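You operate a simulated robot arm through the tools that you are given. There is no shell and no other tool. Be economical: measure what you need, move in short steps, check, and stop when the job is done.

You run a simulated robot arm. Do the job below in one go: nothing can be reset, and whatever is moved stays where it is left.

JOB
Open the sorter six wide drawer, take the black computer mouse from the inside of the sorter six wide drawer and put it on the top of the green pass mat and shut the drawer again. Take the gold nut and put it on the tooling bench top. Take the silver nut and leave it on the yellow log card. Fetch the sachet from the tooling bench top and stand it on the flat table top. Open the right tool bench door, put the blue tin on the shelf in the tool bench, then shut the door. Do these in any order. Set down upright: sachet, blue tin.
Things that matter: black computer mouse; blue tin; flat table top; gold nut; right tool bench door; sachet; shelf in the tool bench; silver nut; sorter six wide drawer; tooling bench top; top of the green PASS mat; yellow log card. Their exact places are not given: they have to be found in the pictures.

The check looks at the end state, three seconds after you hand in, the way a careful person would. Anything else that was tipped, shoved, dropped, spilled or broken makes it a failure.

ROBOT AND FRAMES
A 6-joint arm with a four-finger gripper on a trunk, on a base that drives. Base frame: it is fixed to the floor where the robot stands at the start and does not move with it; the origin is under the middle of the robot, x ahead of it, y to its left, z up. Units: m, degrees, N and s.
Its first joint turns from -166.0 to 166.0 degrees. Places, roughly: black computer mouse (6x10x4 cm) [1.6, -0.3, 0.8]; blue tin [7.75, 2.75, 0.5]; flat table top [2.6, 2.6, 0.8]; gold nut (3x4x2 cm) [3.5, 5, 0.8]; right tool bench door [8.3, 0.2, 0.4]; sachet [5.25, 5.5, 1]; shelf in the tool bench [8.4, 0.5, 0.4]; silver nut (3x4x2 cm) [5, 5.2, 0.9]; sorter six wide drawer [1.8, -0.2, 0.8]; tooling bench top [5.3, 5.2, 0.9]; top of the green PASS mat (23x18 cm) [2.82, 2.36, 0.8]; yellow log card [5.25, 5.5, 0.75]. Payload 3.43 kg.
The TCP is the grasp point between the finger pads, 0.03 m short of the fingertips. In the tool frame z runs along the fingers and y along their closing line. Largest opening 0.12 m; the body of the gripper starts 0.085 m behind the TCP.
Orientation is that of the tool frame in the base frame, as a unit quaternion [w, x, y, z]. With the fingers straight down and closing along the base's y, the tool's x points along the base's -x, its y along +y and its z along -z.

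CONTROLS
- The arm moves only by the tool send_rows. Its argument "series" is a list of rows, each a list of 3 entries, a list of its own where there are three numbers: the shift along the base's x, y, z in cm, then the turn, a rotation vector about the base's x, y, z in degrees, then the opening, from 0 (shut) to 1 (fully open). In form: [[[x, y, z], [rx, ry, rz], fingers], ...]. A call has 1 to 8 rows; each row shifts and turns the commanded pose from where the row before left it. Rows are played at 5 a second. More than 0.05 m and 8.6 degrees between two rows, or a gripper value outside its range, and nothing of the call is played. Where a pose cannot be reached the arm comes as near as it can. A force on the tool above 40 N (or 10 N above the force at the start of the call, whichever is more), or a blocked arm, ends the call early, and 0.2 s more pass. Each finger halts on what it meets, pressing with about 33 N; the grip force reading is that of the motor and also rises with nothing between the fingers. The clock runs only during rows and for 0.2 s after the last one: add rows that do not move to give the fingers time. The reply holds the time, the measured pose of the TCP, the force on the tool along the base axes, the opening and the grip force, in the units named above and with some noise, with the torque about the TCP (base axes, N m) and any sound that the robot's microphone picked up.
- Cameras (640 x 400 px; columns grow to the right, rows downward): "scene" is now at [-0.2012, 0.1733, 1.2604]; the picture's right is [-0.12, -0.99, 0.00], its down [-0.11, 0.01, -0.99] and it looks along [0.99, -0.12, -0.11] (base axes); focal length 260 px, centre (320, 200). "wrist" rides on the gripper at [0.071, -0.017, -0.121] in the tool frame; the picture's right is [0.23, 0.97, 0.00], its down [-0.81, 0.19, -0.55] and it looks along [-0.54, 0.13, 0.83] (tool axes); focal length 275 px, centre (320, 200).
- snapshot(camera): a new picture of that camera. No time passes.
- roll_base(legs): drives the robot by 1 to 6 legs, each [ahead, turn to the left] in m and degrees, along the robot's own axes; the way and the turn of a leg run together, so that a leg with both is an arc; at most 1.5 m and 180 degrees a leg. The arm and the cameras ride along, it lands a little off, and it stops where it bumps. It gives what a move gives.
- aim_head(pan, tilt): turns the head with the scene camera to pan (to the left, within 143 degrees either way) and tilt (down, from -29 to 69), counted from straight ahead of the robot. It gives what a move gives.
- measure_at(camera, pixels): there is no depth. For up to 12 entries [column, row, z] of the newest picture of that camera ("zoom" is the newest enlarged one), the place [x, y] in the base frame at which the ray of that pixel passes the height z, good to about 0.002 m. No time passes.
- enlarge(camera, box): a new picture of the part [left, top, right, bottom] of that camera's present view, enlarged. No time passes.
- finish_job(): hands the job in; it is judged then, once.

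Go step by step. Measure first, check grasps and placings, and put right what went wrong. The budget is 138 turns and 162 pictures, counting those below and the enlarged ones. Unless the task says otherwise, let go and move clear before handing in.

The tools are called after "Request:" by a JSON object that holds its "name" and its "arguments". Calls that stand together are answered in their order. send_rows: Moves the arm, as the interface text tells. Its arguments: {"type":"object","properties":{"series":{"type":"array","items":{"type":"array"}}},"required":["series"]} The other tools are called the same way: roll_base (legs) drives the base; aim_head (pan, tilt) turns the head that bears the scene camera; snapshot (camera) takes a picture; measure_at (camera, pixels) gives the place at which the rays of pixels pass given heights; enlarge (camera, box) takes an enlarged picture of a part of a camera's view; finish_job () hands the job in.

At the start:

```text
t: 0.0
tcp_pos: [0.7153, 0.1419, 1.0225]
tool_rot: [0.001, 0.0, 1.0, 0.0]
force: [-0.3, 0.6, 1.0]
wrist_torque: [0.0, 0.01, 0.03]
gripper_width: 0.1202
grasp_force: 0.1
robot x, y, heading: [-0.0008, -0.0051, -0.1]
head pan, tilt: [-6.7, 5.5]
```

scene: 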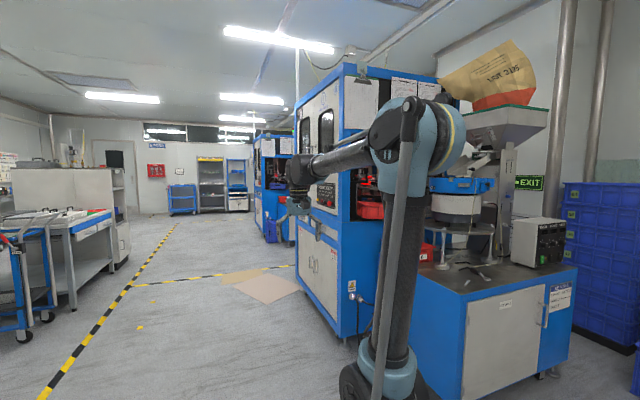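
wrist: 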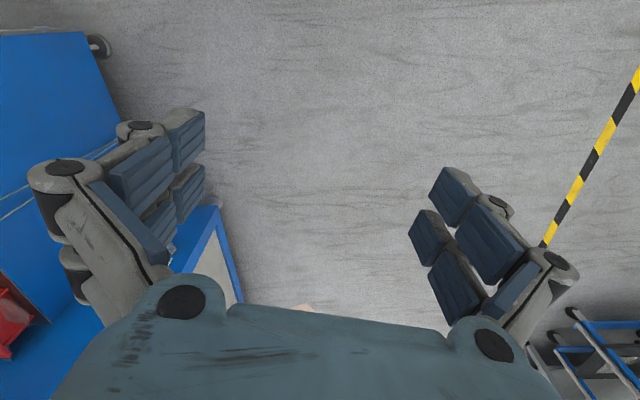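

The start picture shows a blue machine ahead and right, with tables off to the left. I'll look toward the sorter drawer first.

Request:
{"name": "aim_head", "arguments": {"pan": -12, "tilt": 12}}

Request:
{"name": "snapshot", "arguments": {"camera": "scene"}}

Request:
{"name": "enlarge", "arguments": {"camera": "scene", "box": [220, 60, 420, 260]}}

```text
t: 0.7
tcp_pos: [0.7031, 0.1427, 1.0302]
tool_rot: [0.006, 0.0, 1.0, 0.0]
force: [-0.4, 1.1, -0.1]
wrist_torque: [0.0, 0.03, -0.02]
gripper_width: 0.1201
grasp_force: 0.0
robot x, y, heading: [0.0028, -0.0044, -0.1]
head pan, tilt: [-12.0, 12.0]
```

```text
159 pictures are left
```

scene: 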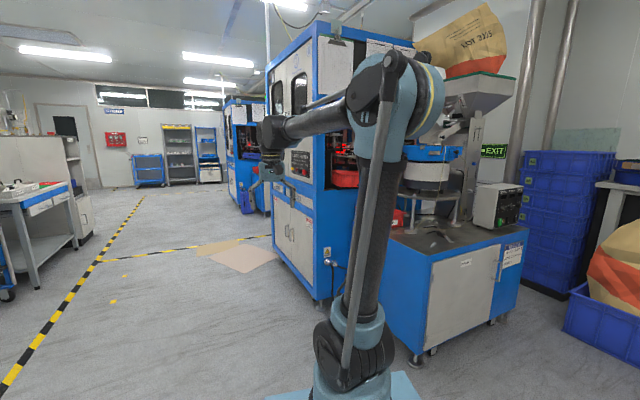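

```text
2.00 times, centred on (320, 160) of scene
```

zoom: 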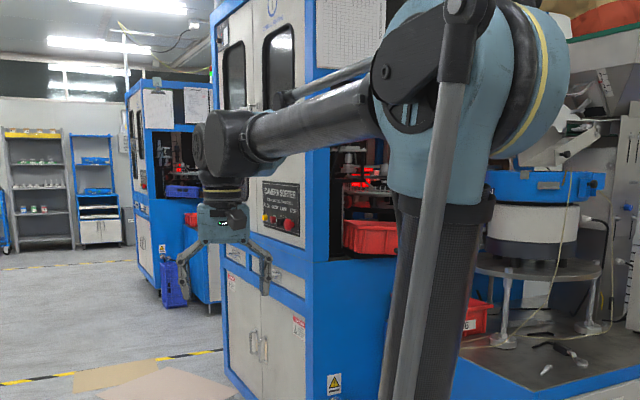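

The sorter shows a panel with drawers just under it (zoom around 235–280, 255–275). I'll measure its face line.

Request:
{"name": "measure_at", "arguments": {"camera": "zoom", "pixels": [[277, 275, 0.8], [237, 255, 0.8], [303, 295, 0.75], [224, 250, 0.75], [318, 400, 0.0], [265, 350, 0.35]]}}

Request:
{"name": "enlarge", "arguments": {"camera": "scene", "box": [265, 140, 345, 220]}}

Request:
{"name": "measure_at", "arguments": {"camera": "scene", "pixels": [[318, 308, 0.0], [272, 244, 0.0]]}}

```text
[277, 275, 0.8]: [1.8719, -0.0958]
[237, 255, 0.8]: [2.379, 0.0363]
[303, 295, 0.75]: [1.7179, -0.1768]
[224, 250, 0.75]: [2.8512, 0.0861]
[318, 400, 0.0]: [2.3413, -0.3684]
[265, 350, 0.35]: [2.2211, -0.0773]
```

```text
5.00 times, centred on (305, 180) of scene
```

zoom: 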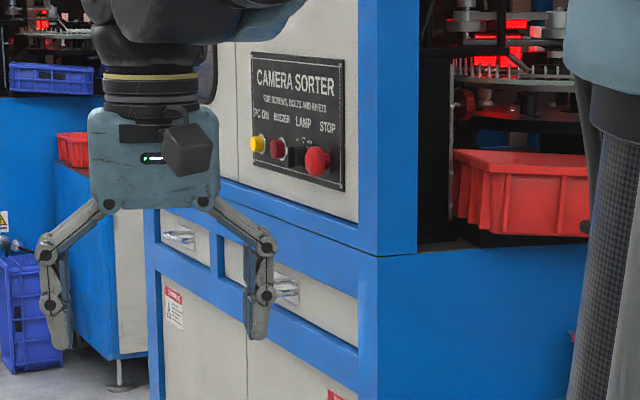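

```text
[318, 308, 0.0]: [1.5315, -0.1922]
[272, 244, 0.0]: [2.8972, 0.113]
```

The sorter's front runs about 13° from x, facing mostly +y. The wide drawer's handle is near (1.87, -0.10). I'll drive round in front of it, keeping some distance.

Request:
{"name": "roll_base", "arguments": {"legs": [[0, 30], [0.85, 0], [0.85, 0], [0, -105]]}}

Request:
{"name": "aim_head", "arguments": {"pan": -5, "tilt": 25}}

Request:
{"name": "snapshot", "arguments": {"camera": "scene"}}

Request:
{"name": "snapshot", "arguments": {"camera": "wrist"}}

```text
t: 16.0
tcp_pos: [1.836, 0.2164, 1.0296]
tool_rot: [0.005, 0.59, 0.807, -0.004]
force: [-0.3, -0.8, 0.0]
wrist_torque: [-0.02, -0.01, -0.01]
gripper_width: 0.1201
grasp_force: 0.1
robot x, y, heading: [1.4919, 0.8471, -72.3]
head pan, tilt: [-12.0, 12.0]
```

```text
t: 16.7
tcp_pos: [1.8321, 0.2298, 1.0378]
tool_rot: [0.01, 0.589, 0.808, -0.006]
force: [0.0, 0.0, 0.2]
wrist_torque: [0.01, -0.02, -0.02]
gripper_width: 0.1201
grasp_force: 0.1
robot x, y, heading: [1.4913, 0.8475, -72.3]
head pan, tilt: [-5.0, 25.0]
```

```text
156 pictures are left
```

scene: 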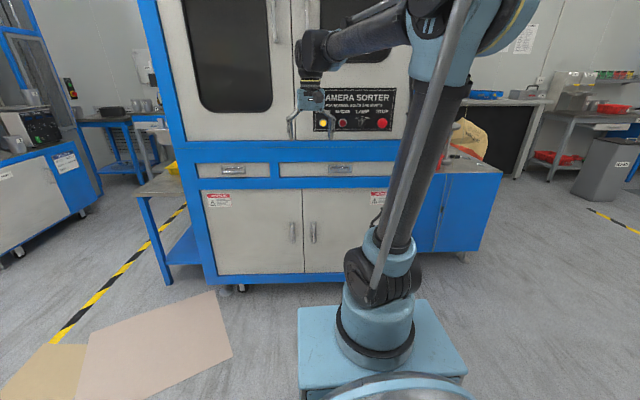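

```text
155 pictures are left
```

wrist: 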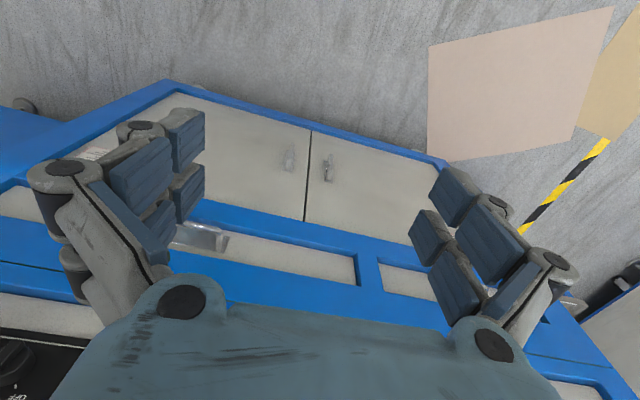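

The wide drawer is at the right (scene about 280–375, 163–177) with a handle near (348,170). I'll zoom in on it.

Request:
{"name": "enlarge", "arguments": {"camera": "scene", "box": [270, 120, 430, 220]}}

Request:
{"name": "measure_at", "arguments": {"camera": "zoom", "pixels": [[235, 199, 0.8], [325, 199, 0.8], [45, 199, 0.8], [410, 199, 0.8], [235, 199, 0.75], [325, 199, 0.75]]}}

Request:
{"name": "measure_at", "arguments": {"camera": "scene", "pixels": [[220, 284, 0.1], [197, 178, 0.8], [275, 178, 0.8], [220, 178, 0.8]]}}

Request:
{"name": "measure_at", "arguments": {"camera": "wrist", "pixels": [[355, 284, 0.75], [355, 258, 0.75], [225, 240, 0.8], [175, 225, 0.8], [205, 200, 0.7], [450, 272, 0.7]]}}

```text
4.00 times, centred on (350, 170) of scene
```

zoom: 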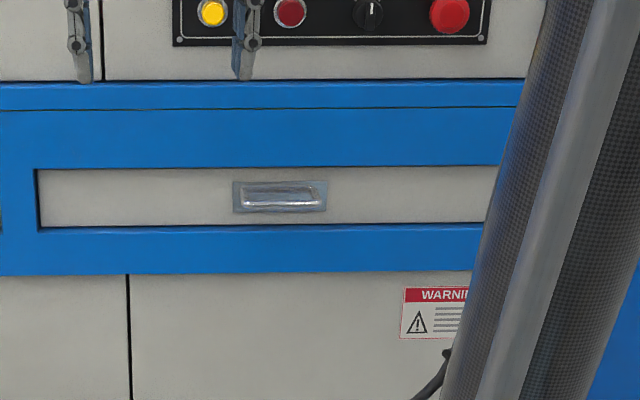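

```text
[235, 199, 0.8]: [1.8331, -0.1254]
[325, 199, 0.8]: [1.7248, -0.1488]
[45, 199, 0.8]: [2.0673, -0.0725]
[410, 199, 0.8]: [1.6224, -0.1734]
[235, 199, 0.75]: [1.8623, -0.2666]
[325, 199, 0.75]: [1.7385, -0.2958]
```

```text
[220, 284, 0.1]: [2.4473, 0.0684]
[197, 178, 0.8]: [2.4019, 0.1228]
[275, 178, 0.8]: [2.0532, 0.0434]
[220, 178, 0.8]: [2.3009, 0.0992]
```

```text
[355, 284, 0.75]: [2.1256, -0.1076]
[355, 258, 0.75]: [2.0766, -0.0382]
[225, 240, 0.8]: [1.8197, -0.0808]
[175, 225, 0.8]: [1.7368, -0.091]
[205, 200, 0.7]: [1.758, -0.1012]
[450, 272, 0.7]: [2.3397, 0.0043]
```

The handle sits near (1.78, -0.09, 0.82) with the face at about 12.8°. I'll look at its shape from the wrist.

Request:
{"name": "enlarge", "arguments": {"camera": "wrist", "box": [155, 200, 255, 270]}}

Request:
{"name": "enlarge", "arguments": {"camera": "scene", "box": [322, 155, 362, 180]}}

```text
5.71 times, centred on (205, 235) of wrist
```

zoom: 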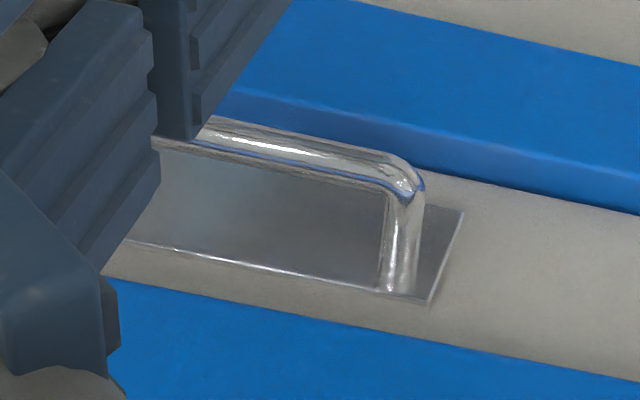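

```text
16.00 times, centred on (342, 168) of scene
```

zoom: 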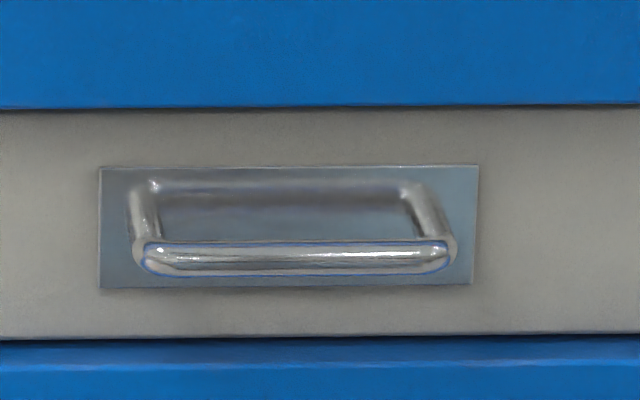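

The handle is a horizontal bar standing a few cm off the drawer face, so I'll grip it with the tool horizontal and closing vertically. I'll rotate the wrist while still clear.

Request:
{"name": "send_rows", "arguments": {"series": [[[0, 2, -1], [0, 0, -5], 0.6], [[0, 0, -1], [-3.48, -5.53, -4.62], 0.6], [[0, 0, -1], [-3.48, -5.53, -4.62], 0.6], [[0, 0, -1], [-3.48, -5.53, -4.62], 0.6], [[0, 0, -1], [-3.48, -5.53, -4.62], 0.6], [[0, 0, -1], [-3.48, -5.53, -4.62], 0.6], [[0, 0, -1], [-3.48, -5.53, -4.62], 0.6], [[0, 0, -1], [-3.48, -5.53, -4.62], 0.6]]}}

Request:
{"name": "send_rows", "arguments": {"series": [[[0, 0, -1], [-3.48, -5.53, -4.62], 0.6], [[0, 0, -1], [-3.48, -5.53, -4.62], 0.6], [[0, 0, -1], [-3.48, -5.53, -4.62], 0.6], [[0, 0, -1], [-3.48, -5.53, -4.62], 0.6], [[0, 0, -1], [-3.48, -5.53, -4.62], 0.6], [[0, 0, -1], [-3.48, -5.53, -4.62], 0.6], [[0, 0, -1], [-3.48, -5.53, -4.62], 0.6], [[0, 0, -1], [-3.48, -5.53, -4.62], 0.6]]}}

Request:
{"name": "snapshot", "arguments": {"camera": "scene"}}

Request:
{"name": "snapshot", "arguments": {"camera": "wrist"}}

```text
t: 18.5
tcp_pos: [1.8303, 0.2509, 0.9574]
tool_rot: [0.388, 0.763, 0.516, 0.034]
force: [0.4, 0.7, -0.5]
wrist_torque: [-0.02, -0.02, -0.03]
gripper_width: 0.0723
grasp_force: 0.0
robot x, y, heading: [1.4918, 0.8477, -72.7]
head pan, tilt: [-5.0, 25.0]
```

```text
t: 20.3
tcp_pos: [1.8259, 0.2445, 0.8801]
tool_rot: [0.681, 0.721, 0.111, 0.061]
force: [-0.8, -0.9, 0.4]
wrist_torque: [-0.03, 0.0, 0.01]
gripper_width: 0.0721
grasp_force: 0.0
out of reach, approached as far as the arm can: row 8
robot x, y, heading: [1.4939, 0.8462, -72.4]
head pan, tilt: [-5.0, 25.0]
```

```text
151 pictures are left
```

scene: 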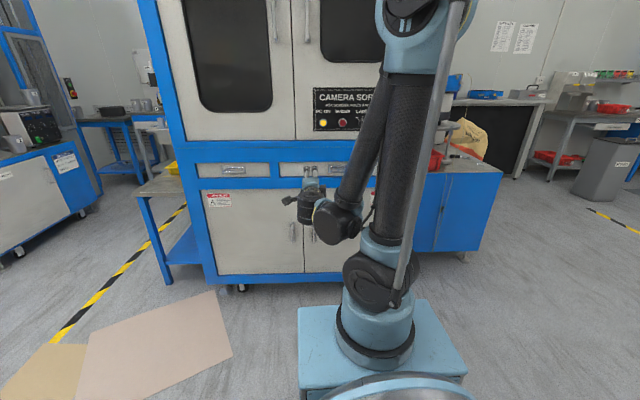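

```text
150 pictures are left
```

wrist: 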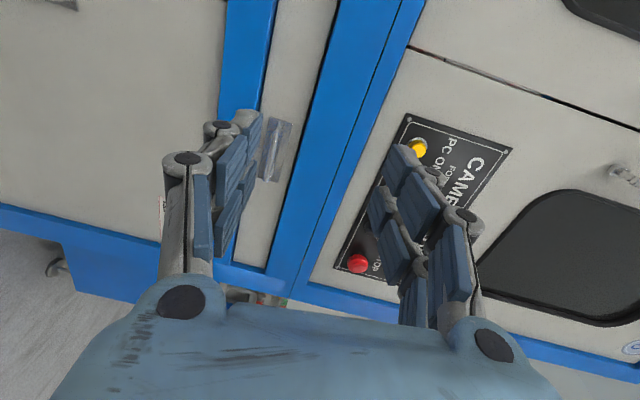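

Wrist is nearly horizontal with the fingers closing vertically. I'll fix the bar's 3D position from scene pixels (340.4,171.1) and from the post roots (340.4,167).

Request:
{"name": "measure_at", "arguments": {"camera": "scene", "pixels": [[340.4, 171.1, 0.8], [340.4, 171.1, 0.82], [340.4, 171.1, 0.84], [340.4, 167, 0.82], [340.4, 167, 0.84], [340.4, 161.9, 0.84], [340.4, 175.9, 0.8], [340.4, 175.9, 0.78]]}}

Request:
{"name": "measure_at", "arguments": {"camera": "wrist", "pixels": [[265, 179, 0.82], [275, 150, 0.82], [290, 120, 0.82]]}}

Request:
{"name": "enlarge", "arguments": {"camera": "wrist", "box": [220, 90, 340, 200]}}

```text
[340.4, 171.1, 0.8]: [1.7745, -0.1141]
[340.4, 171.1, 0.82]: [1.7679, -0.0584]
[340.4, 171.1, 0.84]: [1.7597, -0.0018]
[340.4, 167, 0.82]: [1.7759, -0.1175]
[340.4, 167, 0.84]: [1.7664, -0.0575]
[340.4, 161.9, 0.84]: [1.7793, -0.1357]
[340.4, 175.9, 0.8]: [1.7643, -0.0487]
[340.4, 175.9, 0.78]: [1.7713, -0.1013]
```

```text
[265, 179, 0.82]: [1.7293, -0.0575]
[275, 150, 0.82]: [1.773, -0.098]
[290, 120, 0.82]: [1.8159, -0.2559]
```

```text
3.64 times, centred on (280, 145) of wrist
```

zoom: 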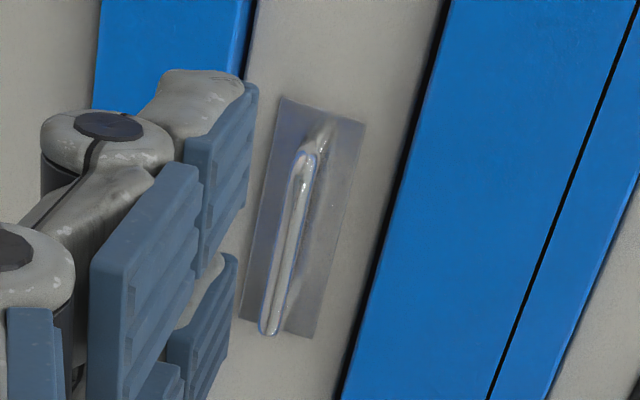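

Bar is about (1.767, -0.05, 0.82). I'll move to 10 cm in front of it first.

Request:
{"name": "send_rows", "arguments": {"series": [[[-1.72, -3.8, -1.2], [0, 0, 0], 0.6], [[-1.72, -3.8, -1.2], [0, 0, 0], 0.6], [[-1.72, -3.8, -1.2], [0, 0, 0], 0.6], [[-1.72, -3.8, -1.2], [0, 0, 0], 0.6], [[-1.72, -3.8, -1.2], [0, 0, 0], 0.6], [[0, 0, 0], [0, 0, 0], 0.6]]}}

Request:
{"name": "snapshot", "arguments": {"camera": "wrist"}}

Request:
{"name": "snapshot", "arguments": {"camera": "scene"}}

```text
t: 21.7
tcp_pos: [1.7454, 0.0477, 0.8477]
tool_rot: [0.68, 0.722, 0.112, 0.062]
force: [0.0, -0.1, -0.2]
wrist_torque: [-0.02, 0.02, 0.0]
gripper_width: 0.0722
grasp_force: 0.1
out of reach, approached as far as the arm can: row 2, 3, 4
robot x, y, heading: [1.4927, 0.8485, -72.3]
head pan, tilt: [-5.0, 25.0]
```

```text
148 pictures are left
```

wrist: 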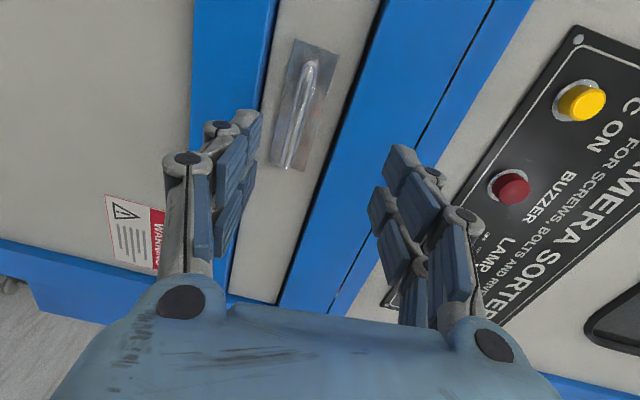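

```text
147 pictures are left
```

scene: 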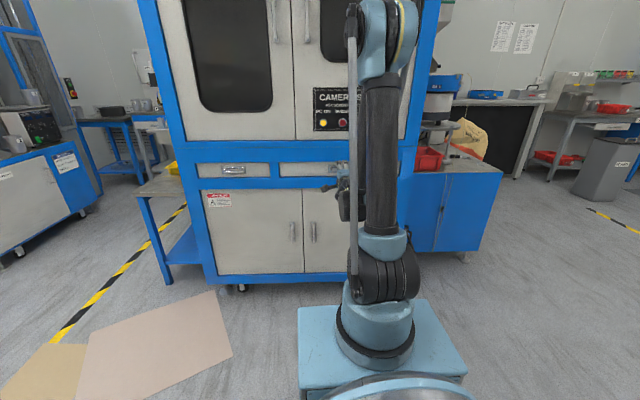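

TCP is at (1.745, 0.048, 0.848), slightly high and rolled a few degrees. I'll correct, then check with the wrist view.

Request:
{"name": "send_rows", "arguments": {"series": [[[-0.3, 0.3, -1.4], [-1.4, -2.2, -0.6], 0.6], [[-0.2, 0.2, -1.4], [-1.4, -2.2, -0.6], 0.6], [[0, 0, 0], [0, 0, 0], 0.6]]}}

Request:
{"name": "snapshot", "arguments": {"camera": "wrist"}}

Request:
{"name": "enlarge", "arguments": {"camera": "scene", "box": [270, 120, 430, 220]}}

```text
t: 22.5
tcp_pos: [1.7424, 0.0445, 0.8602]
tool_rot: [0.697, 0.708, 0.092, 0.068]
force: [-0.3, 0.4, 0.5]
wrist_torque: [0.0, -0.01, 0.03]
gripper_width: 0.0722
grasp_force: 0.1
out of reach, approached as far as the arm can: row 1, 2
robot x, y, heading: [1.4957, 0.8472, -72.5]
head pan, tilt: [-5.0, 25.0]
```

```text
146 pictures are left
```

wrist: 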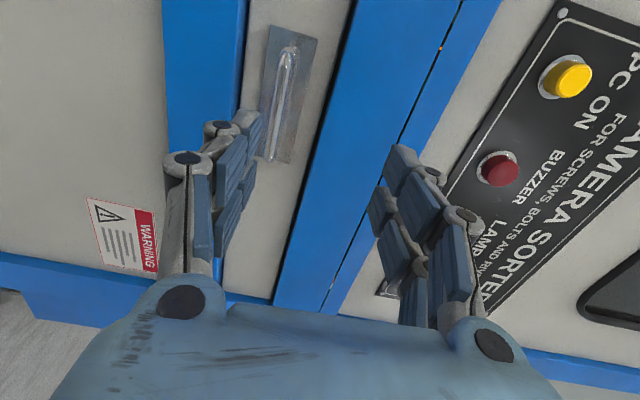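

```text
4.00 times, centred on (350, 170) of scene
```

zoom: 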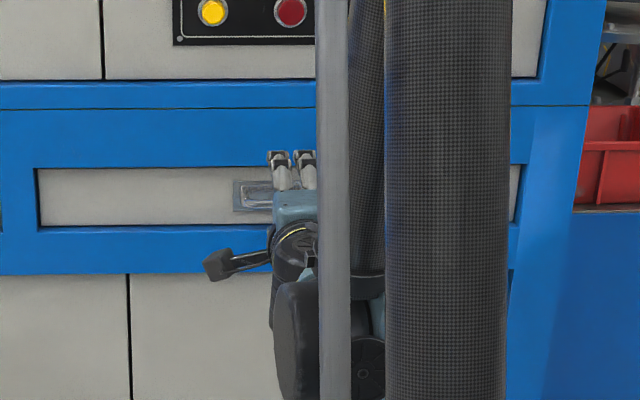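

The arm can't hold a fully horizontal tool that low: z rose to 0.86. I'll pitch the tool about 40° downward instead, which still hooks the bar.

Request:
{"name": "send_rows", "arguments": {"series": [[[0, 0, 0], [7.8, 1.77, 0], 0.6], [[0, 0, 0], [7.8, 1.77, 0], 0.6], [[0, 0, 0], [7.8, 1.77, 0], 0.6], [[0, 0, 0], [7.8, 1.77, 0], 0.6], [[0, 0, 0], [7.8, 1.77, 0], 0.6], [[0, 0, 0], [0, 0, 0], 0.6]]}}

Request:
{"name": "snapshot", "arguments": {"camera": "wrist"}}

```text
t: 23.9
tcp_pos: [1.7423, 0.0434, 0.8581]
tool_rot: [0.419, 0.901, 0.101, 0.048]
force: [-0.4, -0.5, 0.0]
wrist_torque: [0.01, 0.0, -0.05]
gripper_width: 0.0721
grasp_force: 0.1
robot x, y, heading: [1.4923, 0.8451, -72.4]
head pan, tilt: [-5.0, 25.0]
```

```text
144 pictures are left
```

wrist: 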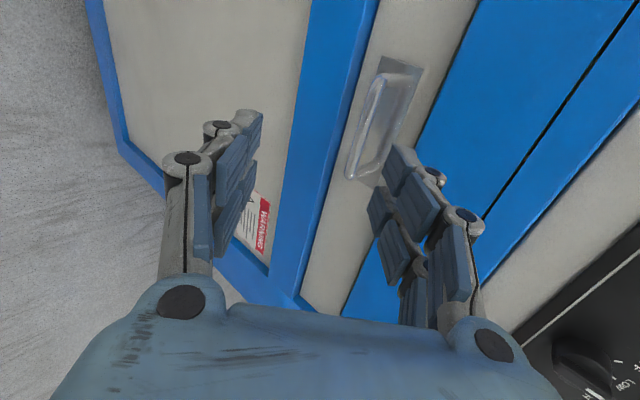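

Pose is clean now: 40° pitch, TCP (1.742, 0.043, 0.858). I'll measure the bar in this view.

Request:
{"name": "measure_at", "arguments": {"camera": "wrist", "pixels": [[363, 130, 0.82], [363, 130, 0.8], [377, 85, 0.82], [350, 177, 0.82], [377, 85, 0.81], [350, 177, 0.81]]}}

Request:
{"name": "enlarge", "arguments": {"camera": "wrist", "box": [320, 40, 440, 200]}}

```text
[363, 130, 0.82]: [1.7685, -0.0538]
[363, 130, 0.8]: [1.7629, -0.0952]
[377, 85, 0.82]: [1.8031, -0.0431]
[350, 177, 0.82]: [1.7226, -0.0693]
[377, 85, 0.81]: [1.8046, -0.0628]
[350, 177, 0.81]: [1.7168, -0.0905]
```

```text
2.50 times, centred on (380, 120) of wrist
```

zoom: 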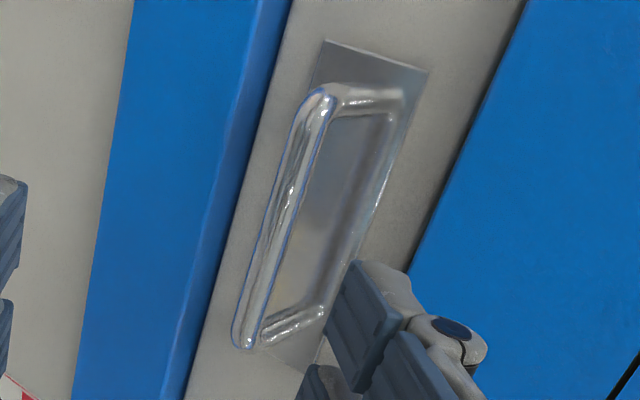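

Both views agree on the bar at (1.766, -0.047, 0.824). I'll align on the tool axis, advance with the fingers narrowed, then close.

Request:
{"name": "send_rows", "arguments": {"series": [[[1, -3, 1.7], [0, 0, 0], 0.36], [[0.4, -1.75, -1.5], [0, 0, 0], 0.36], [[0.4, -1.75, -1.5], [0, 0, 0], 0.36], [[0.4, -1.75, -1.5], [0, 0, 0], 0.36], [[0, 0, 0], [0, 0, 0], 0.36]]}}

Request:
{"name": "snapshot", "arguments": {"camera": "wrist"}}

```text
t: 25.1
tcp_pos: [1.7644, -0.0391, 0.8276]
tool_rot: [0.42, 0.901, 0.101, 0.048]
force: [0.5, 0.1, -0.5]
wrist_torque: [-0.02, -0.02, 0.01]
gripper_width: 0.0432
grasp_force: 0.0
robot x, y, heading: [1.4927, 0.8439, -72.2]
head pan, tilt: [-5.0, 25.0]
```

```text
142 pictures are left
```

wrist: 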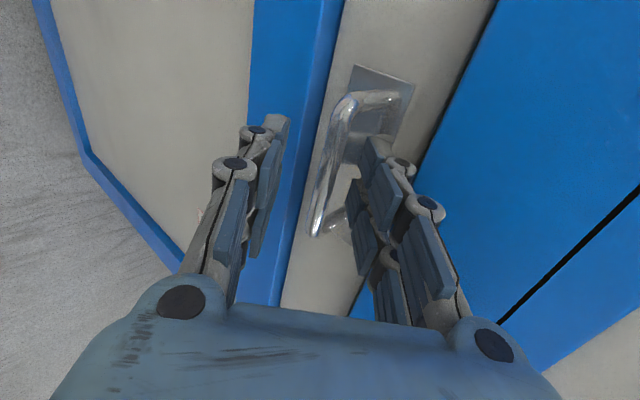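

The bar is between the fingers with the right finger behind it. Closing.

Request:
{"name": "send_rows", "arguments": {"series": [[[0, 0, 0], [0, 0, 0], 0], [[0, 0, 0], [0, 0, 0], 0], [[0, 0, 0], [0, 0, 0], 0]]}}

Request:
{"name": "send_rows", "arguments": {"series": [[[-0.66, 2.92, 0], [0, 0, 0], 0], [[-0.66, 2.92, 0], [0, 0, 0], 0], [[0, 0, 0], [0, 0, 0], 0]]}}

Request:
{"name": "snapshot", "arguments": {"camera": "wrist"}}

```text
t: 26.0
tcp_pos: [1.7615, -0.0293, 0.8371]
tool_rot: [0.425, 0.898, 0.102, 0.048]
force: [2.5, -8.2, -48.1]
wrist_torque: [0.42, 1.78, 1.14]
gripper_width: 0.0113
grasp_force: 44.9
robot x, y, heading: [1.4916, 0.842, -72.3]
head pan, tilt: [-5.0, 25.0]
stopped in row 3: the force on the tool passed its limit at 41 N (the readings are from after the stop); the commanded pose is now the measured one
```

```text
t: 26.8
tcp_pos: [1.7484, 0.0286, 0.8427]
tool_rot: [0.428, 0.897, 0.101, 0.05]
force: [0.6, 1.4, 2.4]
wrist_torque: [0.1, 0.06, -0.03]
gripper_width: 0.0
grasp_force: 33.7
robot x, y, heading: [1.4918, 0.8438, -72.5]
head pan, tilt: [-5.0, 25.0]
```

```text
141 pictures are left
```

wrist: 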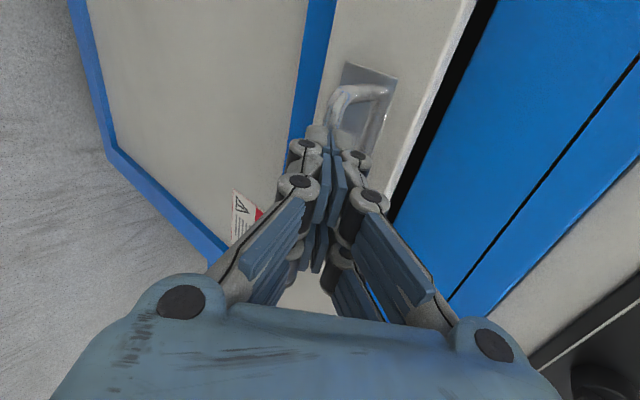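

The grip slipped off the tips, though the drawer seems cracked open a little. I'll back off, open and re-measure.

Request:
{"name": "send_rows", "arguments": {"series": [[[-0.66, 2.92, 2], [0, 0, 0], 0.4], [[-0.4, 2, 1], [0, 0, 0], 0.4], [[0, 0, 0], [0, 0, 0], 0.4]]}}

Request:
{"name": "snapshot", "arguments": {"camera": "wrist"}}

Request:
{"name": "enlarge", "arguments": {"camera": "scene", "box": [270, 120, 430, 220]}}

```text
t: 27.6
tcp_pos: [1.7367, 0.0786, 0.8687]
tool_rot: [0.427, 0.897, 0.102, 0.048]
force: [0.2, 0.3, -0.3]
wrist_torque: [-0.01, -0.02, 0.01]
gripper_width: 0.048
grasp_force: 0.1
robot x, y, heading: [1.4948, 0.8459, -72.2]
head pan, tilt: [-5.0, 25.0]
```

```text
140 pictures are left
```

wrist: 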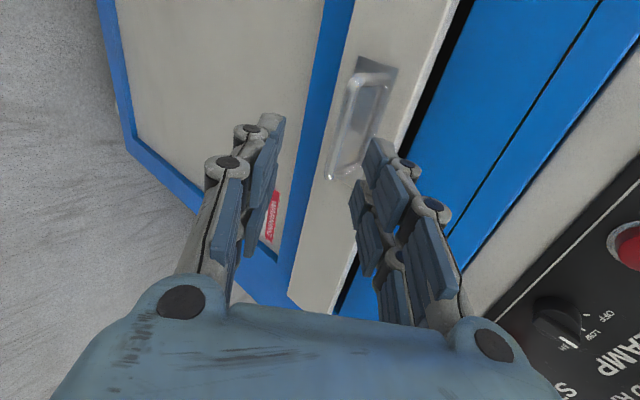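

```text
4.00 times, centred on (350, 170) of scene
```

zoom: 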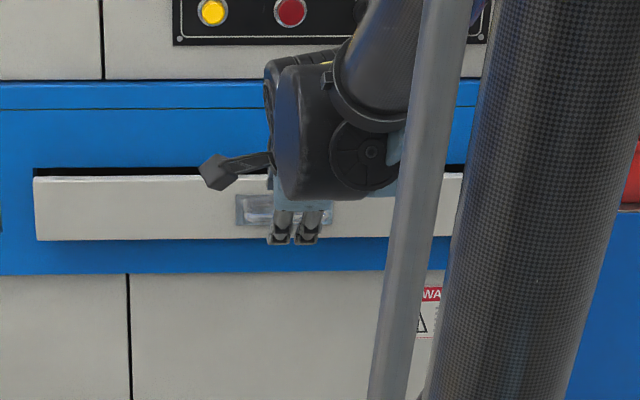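

The drawer opened about 3 cm. I'll measure the bar's new position in both views.

Request:
{"name": "measure_at", "arguments": {"camera": "wrist", "pixels": [[343, 130, 0.82], [343, 130, 0.81], [343, 130, 0.8], [355, 80, 0.81], [332, 178, 0.81]]}}

Request:
{"name": "enlarge", "arguments": {"camera": "scene", "box": [322, 155, 362, 180]}}

Request:
{"name": "enlarge", "arguments": {"camera": "wrist", "box": [300, 40, 420, 200]}}

```text
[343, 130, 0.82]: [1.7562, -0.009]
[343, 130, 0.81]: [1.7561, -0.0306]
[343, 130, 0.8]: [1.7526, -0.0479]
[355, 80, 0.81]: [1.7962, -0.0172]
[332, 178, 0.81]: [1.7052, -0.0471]
```

```text
16.00 times, centred on (342, 168) of scene
```

zoom: 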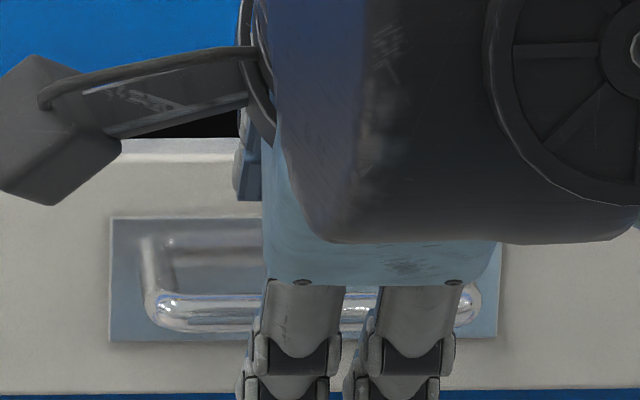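

```text
2.50 times, centred on (360, 120) of wrist
```

zoom: 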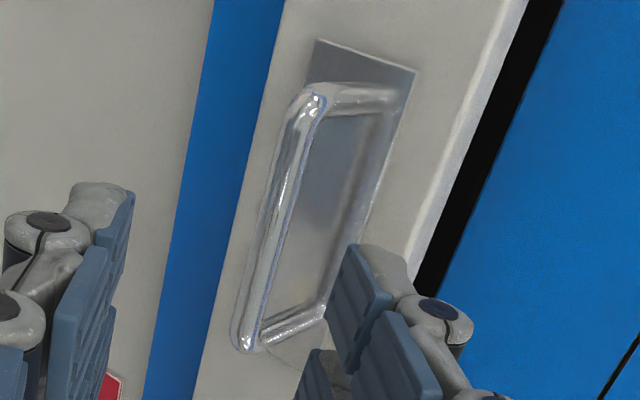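

Request:
{"name": "snapshot", "arguments": {"camera": "scene"}}

Request:
{"name": "measure_at", "arguments": {"camera": "scene", "pixels": [[341.8, 174.2, 0.83], [341.8, 174.2, 0.82], [341.8, 174.2, 0.81], [341.8, 174.2, 0.8]]}}

Request:
{"name": "measure_at", "arguments": {"camera": "wrist", "pixels": [[344, 127, 0.83], [344, 127, 0.82], [344, 127, 0.81], [344, 127, 0.8]]}}

```text
136 pictures are left
```

scene: 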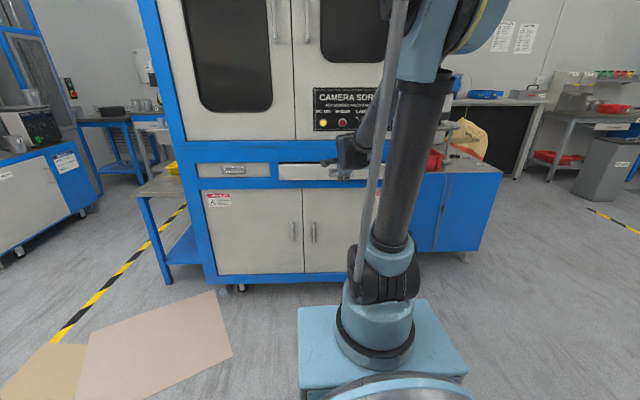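

```text
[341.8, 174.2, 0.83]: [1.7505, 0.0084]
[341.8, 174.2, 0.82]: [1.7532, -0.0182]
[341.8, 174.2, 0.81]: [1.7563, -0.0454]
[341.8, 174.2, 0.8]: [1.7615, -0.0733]
```

```text
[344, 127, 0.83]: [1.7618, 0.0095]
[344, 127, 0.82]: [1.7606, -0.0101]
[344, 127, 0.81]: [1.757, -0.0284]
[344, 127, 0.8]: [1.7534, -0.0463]
```

The bar likely sits lower and deeper than my first estimate (z≈0.812, y≈-0.035 now). I'll re-approach along the tool axis in two stages.

Request:
{"name": "send_rows", "arguments": {"series": [[[0.4, -3, -0.6], [0, 0, 0], 0.32], [[0.3, -3, -0.5], [0, 0, 0], 0.32], [[0.4, -1.5, -1.3], [0, 0, 0], 0.32], [[0.3, -1.5, -1.2], [0, 0, 0], 0.32], [[0, 0, 0], [0, 0, 0], 0.32]]}}

Request:
{"name": "enlarge", "arguments": {"camera": "wrist", "box": [220, 60, 460, 260]}}

Request:
{"name": "enlarge", "arguments": {"camera": "scene", "box": [310, 145, 374, 185]}}

```text
t: 28.8
tcp_pos: [1.7519, -0.0103, 0.8346]
tool_rot: [0.426, 0.898, 0.101, 0.048]
force: [0.8, 0.0, 0.0]
wrist_torque: [0.01, 0.02, -0.02]
gripper_width: 0.0383
grasp_force: 0.2
robot x, y, heading: [1.4938, 0.8469, -72.6]
head pan, tilt: [-5.0, 25.0]
```

```text
2.00 times, centred on (340, 160) of wrist
```

zoom: 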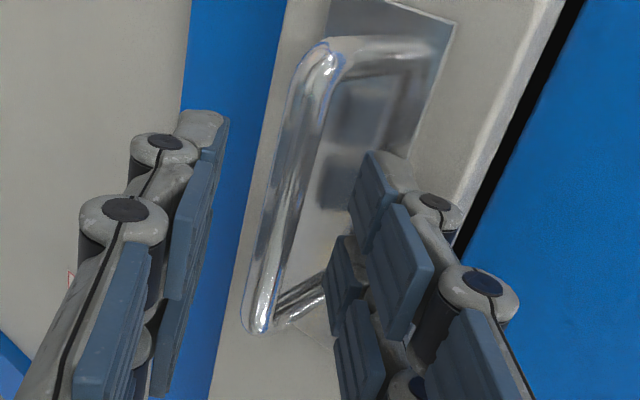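

```text
10.00 times, centred on (342, 165) of scene
```

zoom: 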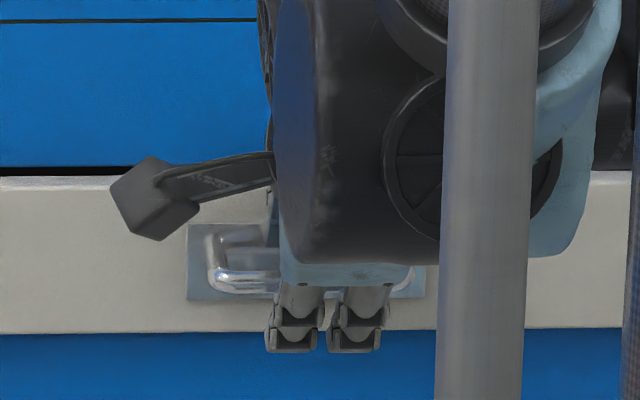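

The bar is centred between the pads; I need to go about 2 cm deeper, then close gently.

Request:
{"name": "send_rows", "arguments": {"series": [[[0.17, -0.75, -0.64], [0, 0, 0], 0.32], [[0.17, -0.75, -0.64], [0, 0, 0], 0.32], [[0, 0, 0], [0, 0, 0], 0.32]]}}

Request:
{"name": "enlarge", "arguments": {"camera": "wrist", "box": [220, 60, 460, 260]}}

```text
t: 29.6
tcp_pos: [1.7556, -0.0259, 0.8225]
tool_rot: [0.426, 0.898, 0.1, 0.047]
force: [0.3, -0.1, 0.3]
wrist_torque: [-0.01, 0.03, 0.01]
gripper_width: 0.0384
grasp_force: 0.0
robot x, y, heading: [1.4905, 0.8448, -72.1]
head pan, tilt: [-5.0, 25.0]
```

```text
2.00 times, centred on (340, 160) of wrist
```

zoom: 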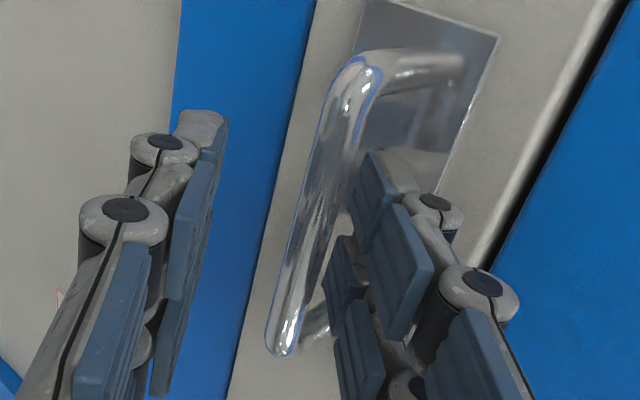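

Right finger is behind the bar, which sits a bit toward that finger. One small shift, then close.

Request:
{"name": "send_rows", "arguments": {"series": [[[0.18, -0.75, -0.2], [0, 0, 0], 0.32], [[0, 0, 0], [0, 0, 0], 0.15], [[0, 0, 0], [0, 0, 0], 0.05], [[0, 0, 0], [0, 0, 0], 0]]}}

Request:
{"name": "enlarge", "arguments": {"camera": "wrist", "box": [220, 60, 460, 260]}}

```text
t: 30.6
tcp_pos: [1.7572, -0.034, 0.8195]
tool_rot: [0.428, 0.897, 0.101, 0.049]
force: [-2.2, -2.7, 21.6]
wrist_torque: [-0.39, 1.6, 1.59]
gripper_width: 0.0105
grasp_force: 42.2
robot x, y, heading: [1.4938, 0.8421, -72.5]
head pan, tilt: [-5.0, 25.0]
```

```text
2.00 times, centred on (340, 160) of wrist
```

zoom: 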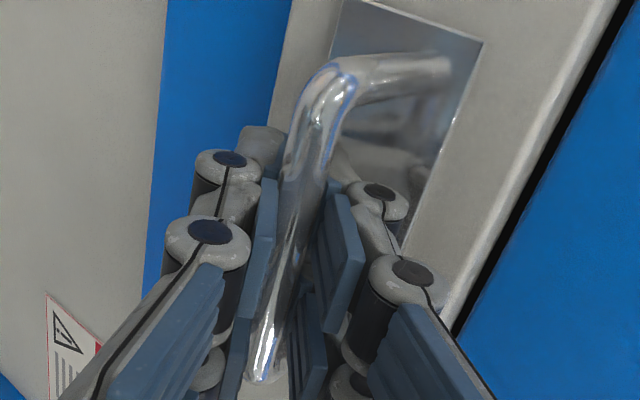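

The bar is gripped well (1.05 cm wide, pads around it). Pulling straight out along the normal.

Request:
{"name": "send_rows", "arguments": {"series": [[[-0.55, 2.44, 0], [0, 0, 0], 0], [[-0.55, 2.44, 0], [0, 0, 0], 0], [[-0.55, 2.44, 0], [0, 0, 0], 0], [[-0.55, 2.44, 0], [0, 0, 0], 0], [[-0.55, 2.44, 0], [0, 0, 0], 0], [[-0.55, 2.44, 0], [0, 0, 0], 0]]}}

Request:
{"name": "snapshot", "arguments": {"camera": "scene"}}

Request:
{"name": "snapshot", "arguments": {"camera": "wrist"}}

```text
t: 32.0
tcp_pos: [1.7256, 0.115, 0.8183]
tool_rot: [0.426, 0.898, 0.101, 0.048]
force: [-30.6, -7.7, -6.4]
wrist_torque: [-0.19, 0.96, 1.24]
gripper_width: 0.0111
grasp_force: 41.4
robot x, y, heading: [1.4939, 0.8439, -72.2]
head pan, tilt: [-5.0, 25.0]
```

```text
131 pictures are left
```

scene: 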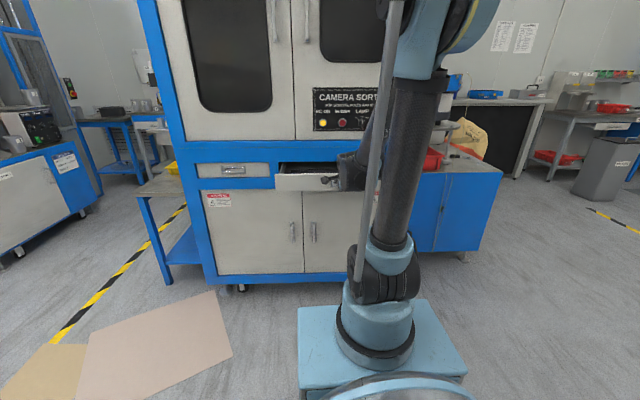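

```text
130 pictures are left
```

wrist: 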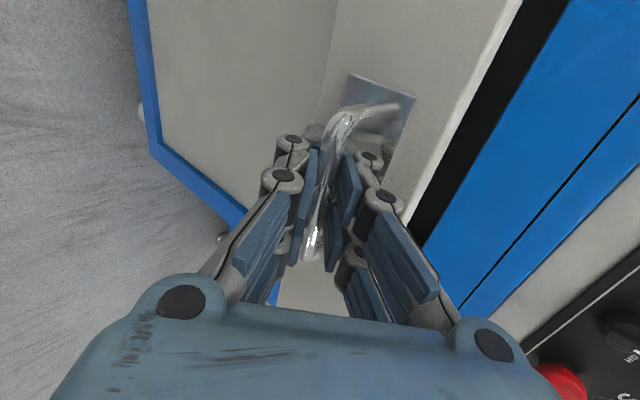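

Opened about 19 cm, with a side force of -30 N along x, so I'll bias the pull to -x and go another few cm.

Request:
{"name": "send_rows", "arguments": {"series": [[[-0.9, 2.2, 0], [0, 0, 0], 0], [[-0.65, 2.4, 0], [0, 0, 0], 0], [[-0.6, 2.4, 0], [0, 0, 0], 0]]}}

Request:
{"name": "snapshot", "arguments": {"camera": "scene"}}

```text
t: 32.8
tcp_pos: [1.7032, 0.1849, 0.8186]
tool_rot: [0.426, 0.898, 0.1, 0.048]
force: [28.2, 5.1, -26.1]
wrist_torque: [-0.25, 1.05, 1.21]
gripper_width: 0.0106
grasp_force: 41.7
robot x, y, heading: [1.4949, 0.8435, -72.3]
head pan, tilt: [-5.0, 25.0]
```

```text
129 pictures are left
```

scene: 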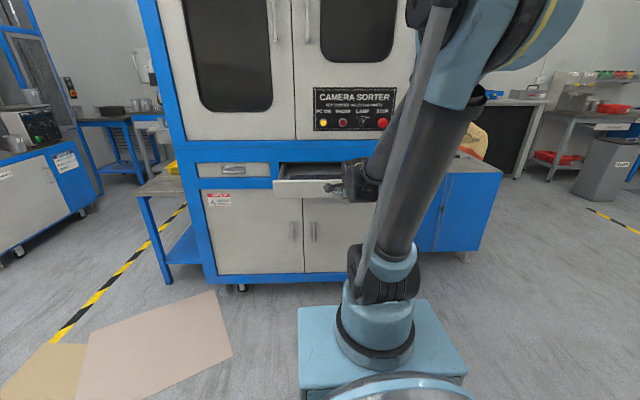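

Drawer is about 26 cm open. Releasing, backing out along the tool axis, rising, and turning the tool down to look inside.

Request:
{"name": "send_rows", "arguments": {"series": [[[0, 0, 0], [0, 0, 0], 0.25], [[0, 0, 0], [0, 0, 0], 0.32], [[-0.4, 1.9, 1.6], [0, 0, 0], 0.32], [[-0.4, 1.9, 1.6], [0, 0, 0], 0.32], [[-0.4, 1.9, 2], [0, 0, 0], 0.4], [[0, 0, 4], [0, 0, 0], 0.6], [[0, 0, 4], [0, 0, 0], 0.8], [[0, 0, 4], [0, 0, 0], 1]]}}

Request:
{"name": "send_rows", "arguments": {"series": [[[0, 0, 4], [7.8, 1.77, 0], 1], [[0, 0, 4], [7.8, 1.77, 0], 1], [[0, -2, 2], [7.8, 1.77, 0], 1], [[0, -2, 0], [7.8, 1.77, 0], 1], [[0, -2, 0], [7.8, 1.77, 0], 1], [[0, -2, 0], [7.8, 1.77, 0], 1], [[0, 0, 0], [1.9, 0.44, 0], 1]]}}

Request:
{"name": "snapshot", "arguments": {"camera": "wrist"}}

Request:
{"name": "snapshot", "arguments": {"camera": "scene"}}

```text
t: 34.6
tcp_pos: [1.6892, 0.2431, 0.9899]
tool_rot: [0.427, 0.898, 0.101, 0.047]
force: [0.2, 0.9, -0.3]
wrist_torque: [0.02, 0.0, 0.0]
gripper_width: 0.1201
grasp_force: 0.0
robot x, y, heading: [1.4962, 0.843, -72.5]
head pan, tilt: [-5.0, 25.0]
```

```text
t: 36.2
tcp_pos: [1.6894, 0.1592, 1.0907]
tool_rot: [0.006, 0.994, 0.112, 0.001]
force: [-0.4, 0.1, 0.3]
wrist_torque: [-0.03, 0.0, 0.0]
gripper_width: 0.1199
grasp_force: 0.1
robot x, y, heading: [1.494, 0.8484, -72.1]
head pan, tilt: [-5.0, 25.0]
```

```text
128 pictures are left
```

wrist: 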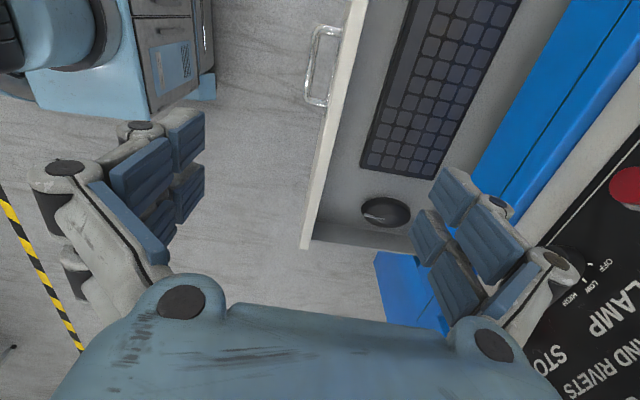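

```text
127 pictures are left
```

scene: 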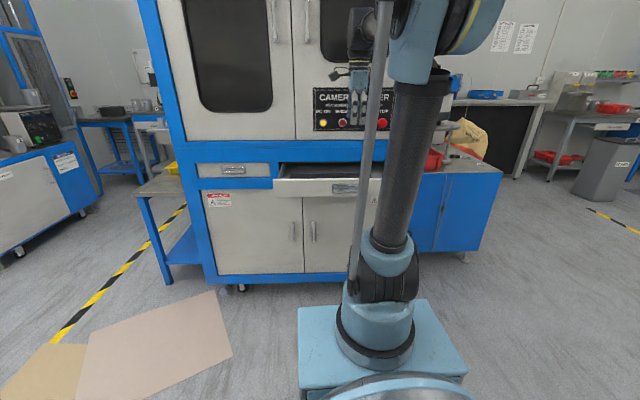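

The mouse is in the drawer's right-front area at wrist (386,212), beside a keyboard. I'll zoom and measure.

Request:
{"name": "enlarge", "arguments": {"camera": "wrist", "box": [290, 130, 450, 260]}}

Request:
{"name": "measure_at", "arguments": {"camera": "wrist", "pixels": [[386, 212, 0.79], [361, 212, 0.78], [411, 212, 0.78], [386, 197, 0.78], [386, 228, 0.78], [360, 165, 0.78], [432, 178, 0.78], [302, 248, 0.84], [320, 225, 0.77]]}}

```text
3.08 times, centred on (370, 195) of wrist
```

zoom: 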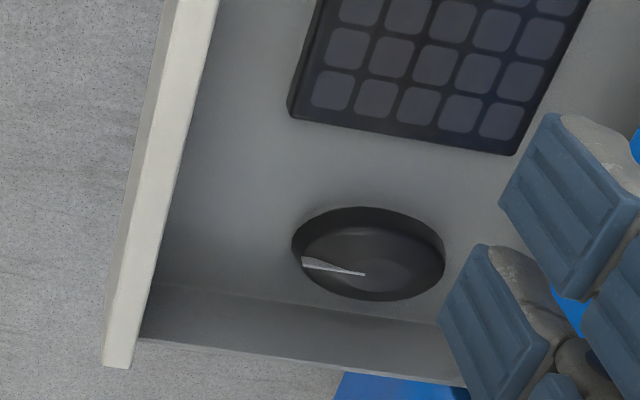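

```text
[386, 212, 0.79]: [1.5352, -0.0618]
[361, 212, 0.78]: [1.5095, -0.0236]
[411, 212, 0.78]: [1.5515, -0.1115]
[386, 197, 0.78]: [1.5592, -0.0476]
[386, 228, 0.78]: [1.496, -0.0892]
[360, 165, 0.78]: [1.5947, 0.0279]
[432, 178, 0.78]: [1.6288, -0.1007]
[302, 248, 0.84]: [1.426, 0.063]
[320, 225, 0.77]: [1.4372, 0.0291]
```

Mouse center ≈ (1.535, -0.062), with its long axis about -67°. I'll yaw the tool to close across its width and move closer above.

Request:
{"name": "send_rows", "arguments": {"series": [[[-1, 0, -0.5], [0, 0, 8], 1], [[-1, 0, -0.5], [0, 0, 8], 1], [[-1, 0, -0.5], [0, 0, 8], 1], [[-1, 0, -0.5], [0, 0, 8], 1], [[-1, 0, -0.5], [0, 0, 8], 1], [[-1, 0, -0.5], [0, 0, 8], 1]]}}

Request:
{"name": "send_rows", "arguments": {"series": [[[-1.2, -2, -1], [0, 0, 8], 1], [[-1.2, -2, -1], [0, 0, 8], 1], [[-1.2, -2, -1], [0, 0, 8], 1], [[-1.2, -2, -1], [0, 0, 8], 1], [[-1.2, -2, -1], [0, 0, 8], 1], [[-1.2, -2, -1], [0, 0, 8], 1], [[0, 0, 0], [0, 0, 0], 1]]}}

Request:
{"name": "snapshot", "arguments": {"camera": "wrist"}}

```text
t: 37.6
tcp_pos: [1.6301, 0.1566, 1.0606]
tool_rot: [0.006, 0.862, 0.507, 0.004]
force: [-0.6, -0.2, 0.2]
wrist_torque: [0.01, 0.01, -0.03]
gripper_width: 0.1201
grasp_force: 0.0
robot x, y, heading: [1.4936, 0.847, -72.4]
head pan, tilt: [-5.0, 25.0]
```

```text
t: 39.2
tcp_pos: [1.5575, 0.041, 0.9982]
tool_rot: [0.004, 0.582, 0.813, 0.007]
force: [0.2, -0.3, -0.1]
wrist_torque: [-0.02, -0.02, 0.0]
gripper_width: 0.12
grasp_force: 0.1
robot x, y, heading: [1.4963, 0.846, -72.5]
head pan, tilt: [-5.0, 25.0]
```

```text
125 pictures are left
```

wrist: 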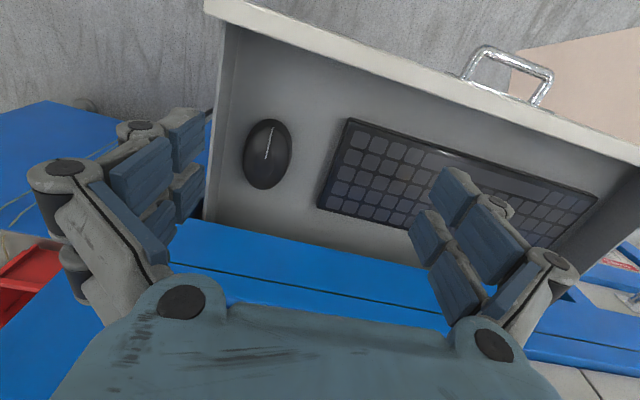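

The mouse is at wrist (267,154). I'll triangulate its height with this second view.

Request:
{"name": "measure_at", "arguments": {"camera": "wrist", "pixels": [[267, 154, 0.8], [267, 154, 0.79], [267, 154, 0.78], [267, 119, 0.79], [265, 189, 0.79], [244, 154, 0.79], [291, 154, 0.79], [317, 206, 0.78], [349, 118, 0.78], [229, 180, 0.78]]}}

Request:
{"name": "enlarge", "arguments": {"camera": "wrist", "box": [200, 90, 360, 230]}}

```text
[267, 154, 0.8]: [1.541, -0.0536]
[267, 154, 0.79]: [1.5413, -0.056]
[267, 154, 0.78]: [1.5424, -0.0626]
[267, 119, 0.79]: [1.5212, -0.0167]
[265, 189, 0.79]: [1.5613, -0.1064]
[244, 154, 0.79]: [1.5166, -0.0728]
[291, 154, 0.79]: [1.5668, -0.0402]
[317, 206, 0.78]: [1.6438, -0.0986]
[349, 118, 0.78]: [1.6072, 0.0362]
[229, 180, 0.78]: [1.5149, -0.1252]
```

```text
2.86 times, centred on (280, 160) of wrist
```

zoom: 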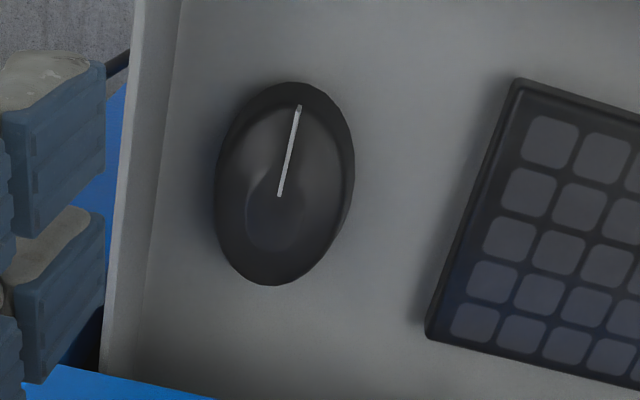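

Triangulation puts the mouse at (1.541, -0.056), floor ≈ 0.78. Gaps to the wall (about 2.7 cm) and keyboard are enough with an 8 cm opening offset slightly right. Moving over, then descending.

Request:
{"name": "send_rows", "arguments": {"series": [[[-0.3, -3.2, 0], [0, 0, 4], 0.68], [[-0.5, -3.2, -2], [0, 0, 0], 0.68], [[-0.45, -3.2, -3], [0, 0, 0], 0.68], [[0, 0, -4], [0, 0, 0], 0.68], [[0, 0, -3], [0, 0, 0], 0.68], [[0, 0, 0], [0, 0, 0], 0.68]]}}

Request:
{"name": "snapshot", "arguments": {"camera": "wrist"}}

```text
t: 40.6
tcp_pos: [1.5454, -0.0572, 0.8814]
tool_rot: [0.004, 0.554, 0.833, 0.007]
force: [0.9, -0.4, -0.2]
wrist_torque: [0.0, 0.0, 0.02]
gripper_width: 0.0816
grasp_force: 0.1
robot x, y, heading: [1.4932, 0.8451, -72.4]
head pan, tilt: [-5.0, 25.0]
```

```text
123 pictures are left
```

wrist: 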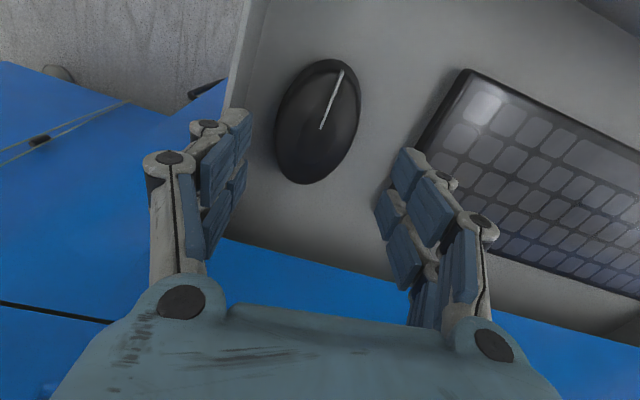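

Fingers are aligned with the mouse (the image is rolled 16°). I'll check the wall clearance for the left finger before descending.

Request:
{"name": "measure_at", "arguments": {"camera": "wrist", "pixels": [[262, 10, 0.84], [240, 95, 0.84], [250, 5, 0.84], [268, 15, 0.78], [248, 105, 0.78], [318, 120, 0.8], [276, 130, 0.8], [360, 110, 0.8]]}}

Request:
{"name": "enlarge", "arguments": {"camera": "wrist", "box": [180, 0, 420, 200]}}

```text
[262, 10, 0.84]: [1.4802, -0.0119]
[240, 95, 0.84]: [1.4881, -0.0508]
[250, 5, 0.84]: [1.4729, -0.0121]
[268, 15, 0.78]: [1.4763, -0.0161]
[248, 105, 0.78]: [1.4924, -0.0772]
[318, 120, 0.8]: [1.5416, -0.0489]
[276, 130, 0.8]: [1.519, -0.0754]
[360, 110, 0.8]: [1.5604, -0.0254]
```

```text
2.00 times, centred on (300, 100) of wrist
```

zoom: 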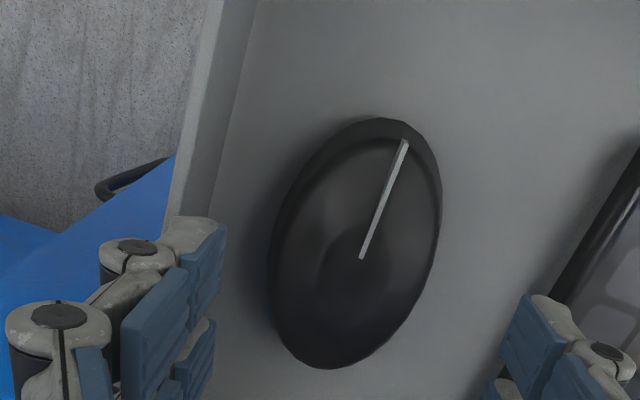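

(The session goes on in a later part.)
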